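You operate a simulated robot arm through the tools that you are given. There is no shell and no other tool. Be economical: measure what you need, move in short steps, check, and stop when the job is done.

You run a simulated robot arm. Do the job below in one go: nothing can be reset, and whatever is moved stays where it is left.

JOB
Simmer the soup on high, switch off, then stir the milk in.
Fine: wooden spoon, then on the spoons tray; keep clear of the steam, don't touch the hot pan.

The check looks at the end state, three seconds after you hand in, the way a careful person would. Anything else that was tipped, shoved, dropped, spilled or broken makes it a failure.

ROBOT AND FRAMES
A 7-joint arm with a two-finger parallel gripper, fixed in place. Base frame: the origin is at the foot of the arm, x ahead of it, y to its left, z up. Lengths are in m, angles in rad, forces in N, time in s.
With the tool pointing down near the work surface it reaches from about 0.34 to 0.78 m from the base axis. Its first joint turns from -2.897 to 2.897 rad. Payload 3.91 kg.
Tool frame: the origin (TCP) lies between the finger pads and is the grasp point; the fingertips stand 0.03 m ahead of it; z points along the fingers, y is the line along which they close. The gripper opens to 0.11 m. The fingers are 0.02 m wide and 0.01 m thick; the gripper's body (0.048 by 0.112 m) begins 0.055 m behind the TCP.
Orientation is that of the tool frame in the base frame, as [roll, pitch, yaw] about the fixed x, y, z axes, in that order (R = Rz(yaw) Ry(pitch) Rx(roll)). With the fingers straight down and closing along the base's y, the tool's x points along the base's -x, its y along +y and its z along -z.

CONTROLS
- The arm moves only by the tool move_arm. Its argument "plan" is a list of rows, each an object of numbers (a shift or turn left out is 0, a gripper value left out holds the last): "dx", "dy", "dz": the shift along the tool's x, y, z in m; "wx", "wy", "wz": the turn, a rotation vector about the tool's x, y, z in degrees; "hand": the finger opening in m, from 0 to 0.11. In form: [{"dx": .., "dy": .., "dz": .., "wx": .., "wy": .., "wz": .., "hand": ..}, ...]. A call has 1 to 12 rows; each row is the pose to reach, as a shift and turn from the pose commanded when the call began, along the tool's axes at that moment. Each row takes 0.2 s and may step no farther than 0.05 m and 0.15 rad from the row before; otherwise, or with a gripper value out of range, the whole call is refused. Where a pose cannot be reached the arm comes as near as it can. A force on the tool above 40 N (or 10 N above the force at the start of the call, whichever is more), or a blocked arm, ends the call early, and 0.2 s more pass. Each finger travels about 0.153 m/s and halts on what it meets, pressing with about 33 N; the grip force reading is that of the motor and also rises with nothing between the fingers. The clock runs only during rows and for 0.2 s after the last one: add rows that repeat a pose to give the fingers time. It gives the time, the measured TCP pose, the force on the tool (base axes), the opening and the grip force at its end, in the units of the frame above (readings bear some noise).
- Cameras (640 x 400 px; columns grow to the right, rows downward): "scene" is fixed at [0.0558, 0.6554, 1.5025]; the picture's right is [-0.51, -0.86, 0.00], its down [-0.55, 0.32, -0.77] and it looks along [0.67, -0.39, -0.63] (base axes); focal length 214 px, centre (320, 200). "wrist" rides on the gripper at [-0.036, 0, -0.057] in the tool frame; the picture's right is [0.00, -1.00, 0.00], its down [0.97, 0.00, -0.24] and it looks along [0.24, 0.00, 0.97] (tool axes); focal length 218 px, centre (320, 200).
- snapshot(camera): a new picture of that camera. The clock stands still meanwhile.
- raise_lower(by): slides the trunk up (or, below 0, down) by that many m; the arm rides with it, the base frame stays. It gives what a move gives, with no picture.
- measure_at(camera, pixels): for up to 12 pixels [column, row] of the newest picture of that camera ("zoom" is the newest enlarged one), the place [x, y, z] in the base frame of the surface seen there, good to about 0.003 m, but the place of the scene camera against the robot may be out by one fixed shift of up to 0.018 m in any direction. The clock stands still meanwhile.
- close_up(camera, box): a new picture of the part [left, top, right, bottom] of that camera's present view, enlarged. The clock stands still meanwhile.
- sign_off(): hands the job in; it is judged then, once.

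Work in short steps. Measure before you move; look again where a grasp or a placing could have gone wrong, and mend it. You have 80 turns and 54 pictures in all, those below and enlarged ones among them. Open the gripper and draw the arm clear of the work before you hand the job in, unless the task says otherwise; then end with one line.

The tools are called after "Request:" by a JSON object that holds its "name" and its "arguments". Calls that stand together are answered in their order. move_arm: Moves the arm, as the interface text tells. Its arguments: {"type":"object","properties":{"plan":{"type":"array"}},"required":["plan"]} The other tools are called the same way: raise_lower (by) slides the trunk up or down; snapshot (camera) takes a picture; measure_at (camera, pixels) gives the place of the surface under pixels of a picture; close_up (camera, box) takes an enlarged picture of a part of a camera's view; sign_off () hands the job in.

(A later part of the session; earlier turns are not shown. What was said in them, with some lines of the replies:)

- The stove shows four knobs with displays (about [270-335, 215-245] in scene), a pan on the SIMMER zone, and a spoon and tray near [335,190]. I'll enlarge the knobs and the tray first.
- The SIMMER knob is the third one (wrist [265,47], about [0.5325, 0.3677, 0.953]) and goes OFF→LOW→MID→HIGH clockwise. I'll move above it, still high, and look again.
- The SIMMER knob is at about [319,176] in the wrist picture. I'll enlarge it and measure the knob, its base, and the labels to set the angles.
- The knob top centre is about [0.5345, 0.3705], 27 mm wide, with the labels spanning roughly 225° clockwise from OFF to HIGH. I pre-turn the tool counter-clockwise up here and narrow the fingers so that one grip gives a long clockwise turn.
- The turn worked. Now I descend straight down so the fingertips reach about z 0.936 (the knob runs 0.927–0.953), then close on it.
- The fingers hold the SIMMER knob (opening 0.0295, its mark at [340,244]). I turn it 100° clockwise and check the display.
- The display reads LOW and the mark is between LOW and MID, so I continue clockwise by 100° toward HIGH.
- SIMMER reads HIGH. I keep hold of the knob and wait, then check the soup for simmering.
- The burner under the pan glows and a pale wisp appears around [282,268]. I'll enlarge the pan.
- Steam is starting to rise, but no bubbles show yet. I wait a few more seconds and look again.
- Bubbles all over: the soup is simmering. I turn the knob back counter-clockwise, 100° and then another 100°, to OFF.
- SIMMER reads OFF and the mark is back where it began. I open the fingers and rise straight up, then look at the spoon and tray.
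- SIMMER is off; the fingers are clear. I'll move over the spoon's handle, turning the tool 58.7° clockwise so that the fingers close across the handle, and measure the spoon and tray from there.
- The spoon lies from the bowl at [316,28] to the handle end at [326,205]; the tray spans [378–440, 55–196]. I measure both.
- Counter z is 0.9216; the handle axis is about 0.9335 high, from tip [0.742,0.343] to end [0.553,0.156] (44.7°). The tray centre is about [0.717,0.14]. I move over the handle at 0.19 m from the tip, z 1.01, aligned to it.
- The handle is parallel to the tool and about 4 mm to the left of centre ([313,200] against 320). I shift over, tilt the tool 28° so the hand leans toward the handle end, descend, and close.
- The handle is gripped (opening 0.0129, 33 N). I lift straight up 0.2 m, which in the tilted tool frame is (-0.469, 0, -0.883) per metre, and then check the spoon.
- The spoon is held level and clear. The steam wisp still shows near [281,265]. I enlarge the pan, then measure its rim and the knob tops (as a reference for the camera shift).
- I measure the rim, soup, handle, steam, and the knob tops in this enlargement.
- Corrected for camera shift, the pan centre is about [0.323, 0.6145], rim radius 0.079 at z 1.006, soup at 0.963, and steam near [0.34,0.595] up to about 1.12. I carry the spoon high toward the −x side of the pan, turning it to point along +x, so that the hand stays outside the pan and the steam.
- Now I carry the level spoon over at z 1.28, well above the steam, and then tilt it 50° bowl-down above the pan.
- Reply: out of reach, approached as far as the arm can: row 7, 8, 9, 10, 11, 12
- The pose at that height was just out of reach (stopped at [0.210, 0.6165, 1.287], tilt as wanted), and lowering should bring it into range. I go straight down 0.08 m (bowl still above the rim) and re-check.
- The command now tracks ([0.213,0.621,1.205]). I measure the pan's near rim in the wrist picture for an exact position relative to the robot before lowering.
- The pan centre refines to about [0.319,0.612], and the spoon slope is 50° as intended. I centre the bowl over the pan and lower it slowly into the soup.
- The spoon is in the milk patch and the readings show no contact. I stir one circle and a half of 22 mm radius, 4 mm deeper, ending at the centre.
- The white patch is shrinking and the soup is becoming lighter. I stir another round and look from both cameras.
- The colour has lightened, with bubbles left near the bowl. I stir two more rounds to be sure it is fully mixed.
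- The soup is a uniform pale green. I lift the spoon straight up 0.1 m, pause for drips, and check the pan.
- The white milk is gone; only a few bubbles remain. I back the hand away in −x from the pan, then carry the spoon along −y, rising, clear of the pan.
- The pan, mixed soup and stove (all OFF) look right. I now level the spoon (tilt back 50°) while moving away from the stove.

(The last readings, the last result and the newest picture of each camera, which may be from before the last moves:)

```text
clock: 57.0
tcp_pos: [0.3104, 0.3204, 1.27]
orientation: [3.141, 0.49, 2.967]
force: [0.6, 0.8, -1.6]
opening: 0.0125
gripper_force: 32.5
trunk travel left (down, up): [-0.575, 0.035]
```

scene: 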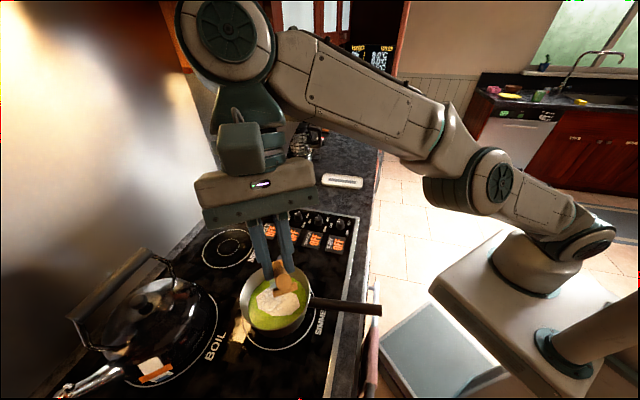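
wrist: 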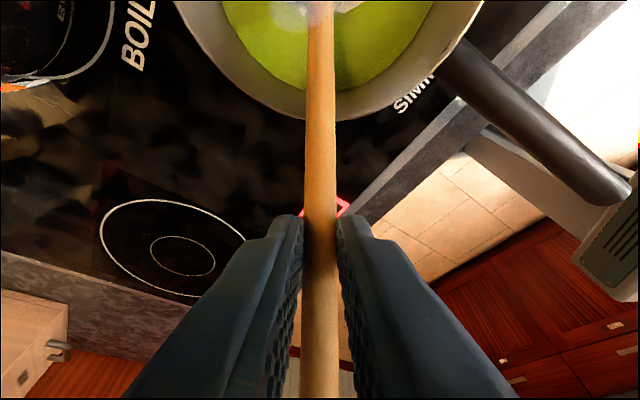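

The spoon is level again. I carry it to above the tray, turning it 59° counter-clockwise to the tray's long axis (49°), stopping at z 1.11.

Request:
{"name": "move_arm", "arguments": {"plan": [{"dx": -0.0246, "dy": -0.022, "dz": 0.0312, "wx": -2.77, "wz": -5.209}, {"dx": -0.0493, "dy": -0.044, "dz": 0.0624, "wx": -5.54, "wz": -10.418}, {"dx": -0.0739, "dy": -0.066, "dz": 0.0936, "wx": -8.31, "wz": -15.627}, {"dx": -0.0985, "dy": -0.088, "dz": 0.1248, "wx": -11.08, "wz": -20.836}, {"dx": -0.1232, "dy": -0.11, "dz": 0.156, "wx": -13.85, "wz": -26.045}, {"dx": -0.1478, "dy": -0.1321, "dz": 0.1872, "wx": -16.62, "wz": -31.254}, {"dx": -0.1724, "dy": -0.1541, "dz": 0.2184, "wx": -19.39, "wz": -36.463}, {"dx": -0.197, "dy": -0.1761, "dz": 0.2496, "wx": -22.16, "wz": -41.672}, {"dx": -0.2217, "dy": -0.1981, "dz": 0.2808, "wx": -24.93, "wz": -46.881}, {"dx": -0.2463, "dy": -0.2201, "dz": 0.312, "wx": -27.7, "wz": -52.09}]}}

Request:
{"name": "snapshot", "arguments": {"camera": "scene"}}

Request:
{"name": "snapshot", "arguments": {"camera": "wrist"}}

```text
clock: 59.2
tcp_pos: [0.6297, 0.0378, 1.1108]
orientation: [3.14, 0.492, -2.288]
force: [-0.1, -1.0, -1.7]
opening: 0.0129
gripper_force: 32.8
trunk travel left (down, up): [-0.575, 0.035]
```

```text
17 pictures are left
```

scene: 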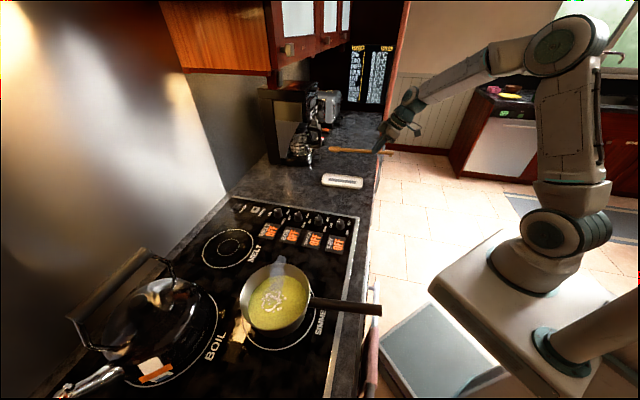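

```text
16 pictures are left
```

wrist: 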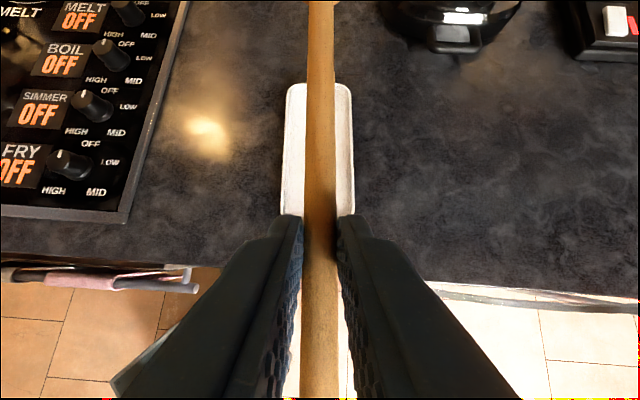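

The spoon is in line with the tray (tray at columns 284–352, spoon at 320). I measure the tray's edges once more before lowering.

Request:
{"name": "measure_at", "arguments": {"camera": "wrist", "pixels": [[300, 86], [342, 86], [288, 110], [351, 110], [284, 200], [354, 200], [296, 150], [345, 150], [300, 215], [410, 255], [320, 110], [320, 30]]}}

```text
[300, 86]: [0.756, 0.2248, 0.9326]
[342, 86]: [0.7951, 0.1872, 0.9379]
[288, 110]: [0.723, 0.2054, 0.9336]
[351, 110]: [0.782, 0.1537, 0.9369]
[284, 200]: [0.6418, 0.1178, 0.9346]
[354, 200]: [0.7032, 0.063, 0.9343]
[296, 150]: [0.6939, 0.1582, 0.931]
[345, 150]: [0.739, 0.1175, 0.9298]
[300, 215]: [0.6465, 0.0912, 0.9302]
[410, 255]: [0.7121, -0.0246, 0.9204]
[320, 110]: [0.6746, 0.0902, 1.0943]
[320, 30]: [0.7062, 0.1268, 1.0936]
```

The spoon's line is within 1 mm of the tray's centreline, and the far rim is at [0.776,0.206]. I lower in steps, moving 5 mm forward, to about z 0.969, just above contact.

Request:
{"name": "move_arm", "arguments": {"plan": [{"dx": 0.0097, "dz": 0.0288}, {"dx": 0.0238, "dz": 0.0553}, {"dx": 0.0378, "dz": 0.0818}, {"dx": 0.0519, "dz": 0.1083}, {"dx": 0.0589, "dz": 0.1215}, {"dx": 0.0622, "dz": 0.1277}]}}

Request:
{"name": "close_up", "arguments": {"camera": "scene", "box": [290, 150, 410, 225]}}

```text
clock: 60.6
tcp_pos: [0.6323, 0.0462, 0.9679]
orientation: [3.141, 0.488, -2.286]
force: [0.0, 0.9, -1.4]
opening: 0.0126
gripper_force: 32.8
trunk travel left (down, up): [-0.575, 0.035]
```

```text
5.33 times, centred on (350, 188) of scene
```

zoom: 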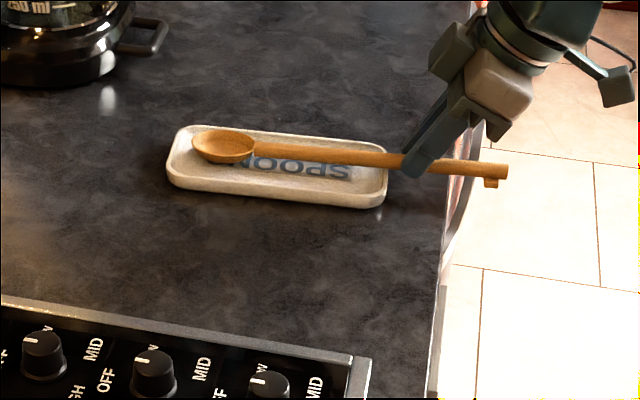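

The bowl is over the tray's far end. I lower the last 5 mm and open the fingers.

Request:
{"name": "move_arm", "arguments": {"plan": [{"dx": 0.0012, "dz": 0.0022}, {"dx": 0.0023, "dz": 0.0044}, {"dx": 0.0023, "dz": 0.0044}, {"dx": 0.0023, "dz": 0.0044, "hand": 0.025}, {"dx": 0.0023, "dz": 0.0044, "hand": 0.045}, {"dx": 0.0023, "dz": 0.0044, "hand": 0.045}]}}

Request:
{"name": "close_up", "arguments": {"camera": "scene", "box": [290, 150, 410, 225]}}

Request:
{"name": "snapshot", "arguments": {"camera": "wrist"}}

```text
clock: 62.0
tcp_pos: [0.6328, 0.0437, 0.9643]
orientation: [-3.141, 0.488, -2.284]
force: [0.8, -0.2, 0.5]
opening: 0.0449
gripper_force: 0.0
trunk travel left (down, up): [-0.575, 0.035]
```

```text
5.33 times, centred on (350, 188) of scene
```

zoom: 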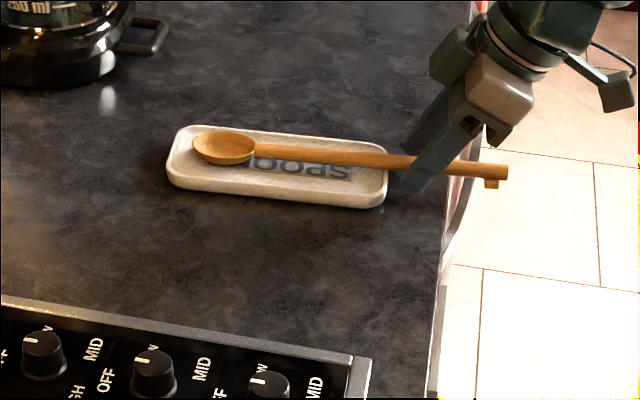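

```text
13 pictures are left
```

wrist: 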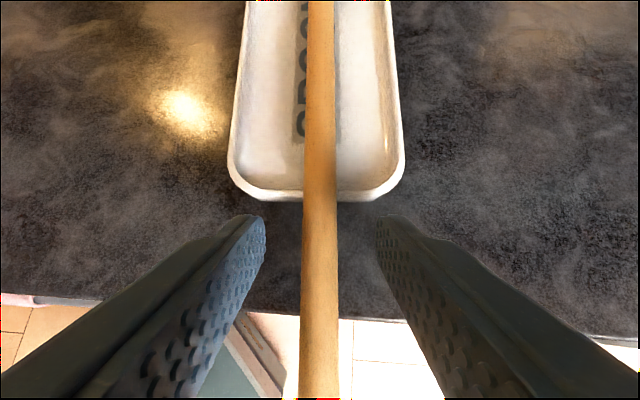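

The spoon rests stably on the tray and the fingers are clear of it. I withdraw straight up and then back.

Request:
{"name": "move_arm", "arguments": {"plan": [{"dx": -0.0141, "dz": -0.0265}, {"dx": -0.0328, "dz": -0.0618}, {"dx": -0.0516, "dz": -0.0971}, {"dx": -0.0704, "dz": -0.1325}, {"dx": -0.0891, "dz": -0.1678}, {"dx": -0.1079, "dz": -0.2031}, {"dx": -0.0726, "dz": -0.2219, "hand": 0.08}, {"dx": -0.0373, "dz": -0.2407}, {"dx": -0.002, "dz": -0.2595}]}}

Request:
{"name": "snapshot", "arguments": {"camera": "scene"}}

Request:
{"name": "close_up", "arguments": {"camera": "scene", "box": [220, 160, 400, 340]}}

```text
clock: 64.0
tcp_pos: [0.5526, -0.0485, 1.1956]
orientation: [3.141, 0.49, -2.286]
force: [-0.8, -0.9, 0.8]
opening: 0.0799
gripper_force: 0.0
trunk travel left (down, up): [-0.575, 0.035]
```

```text
12 pictures are left
```

scene: 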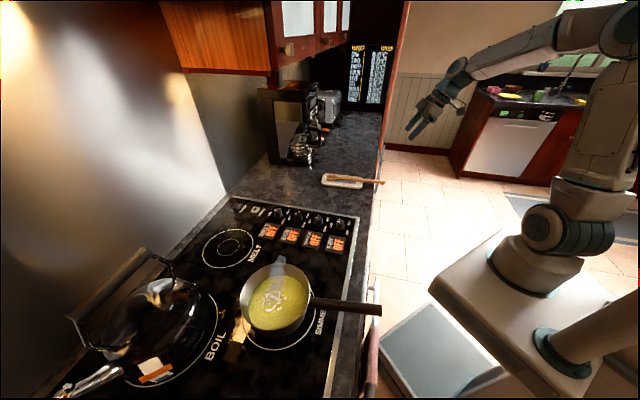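

```text
2.22 times, centred on (310, 250) of scene
```

zoom: 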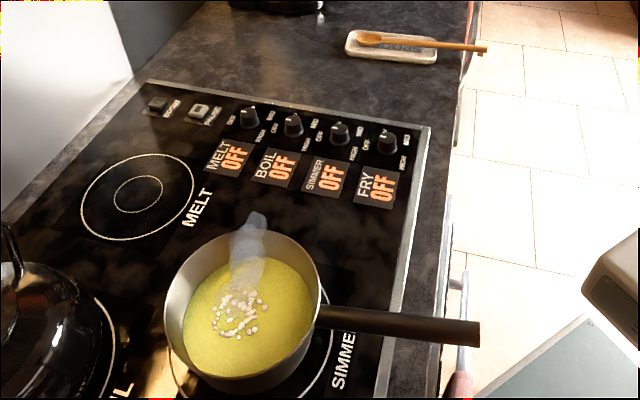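

The spoon lies on the tray, all displays read OFF, the soup is mixed, the pan is where it was, and the arm is clear with the gripper open. I hand the job in.

Request:
{"name": "sign_off", "arguments": {}}

```text
The job is handed in.
```

The soup was simmered on high and the hob switched off, the milk was stirred in with the wooden spoon, and the spoon now rests on the spoons tray with its handle overhanging the near end.
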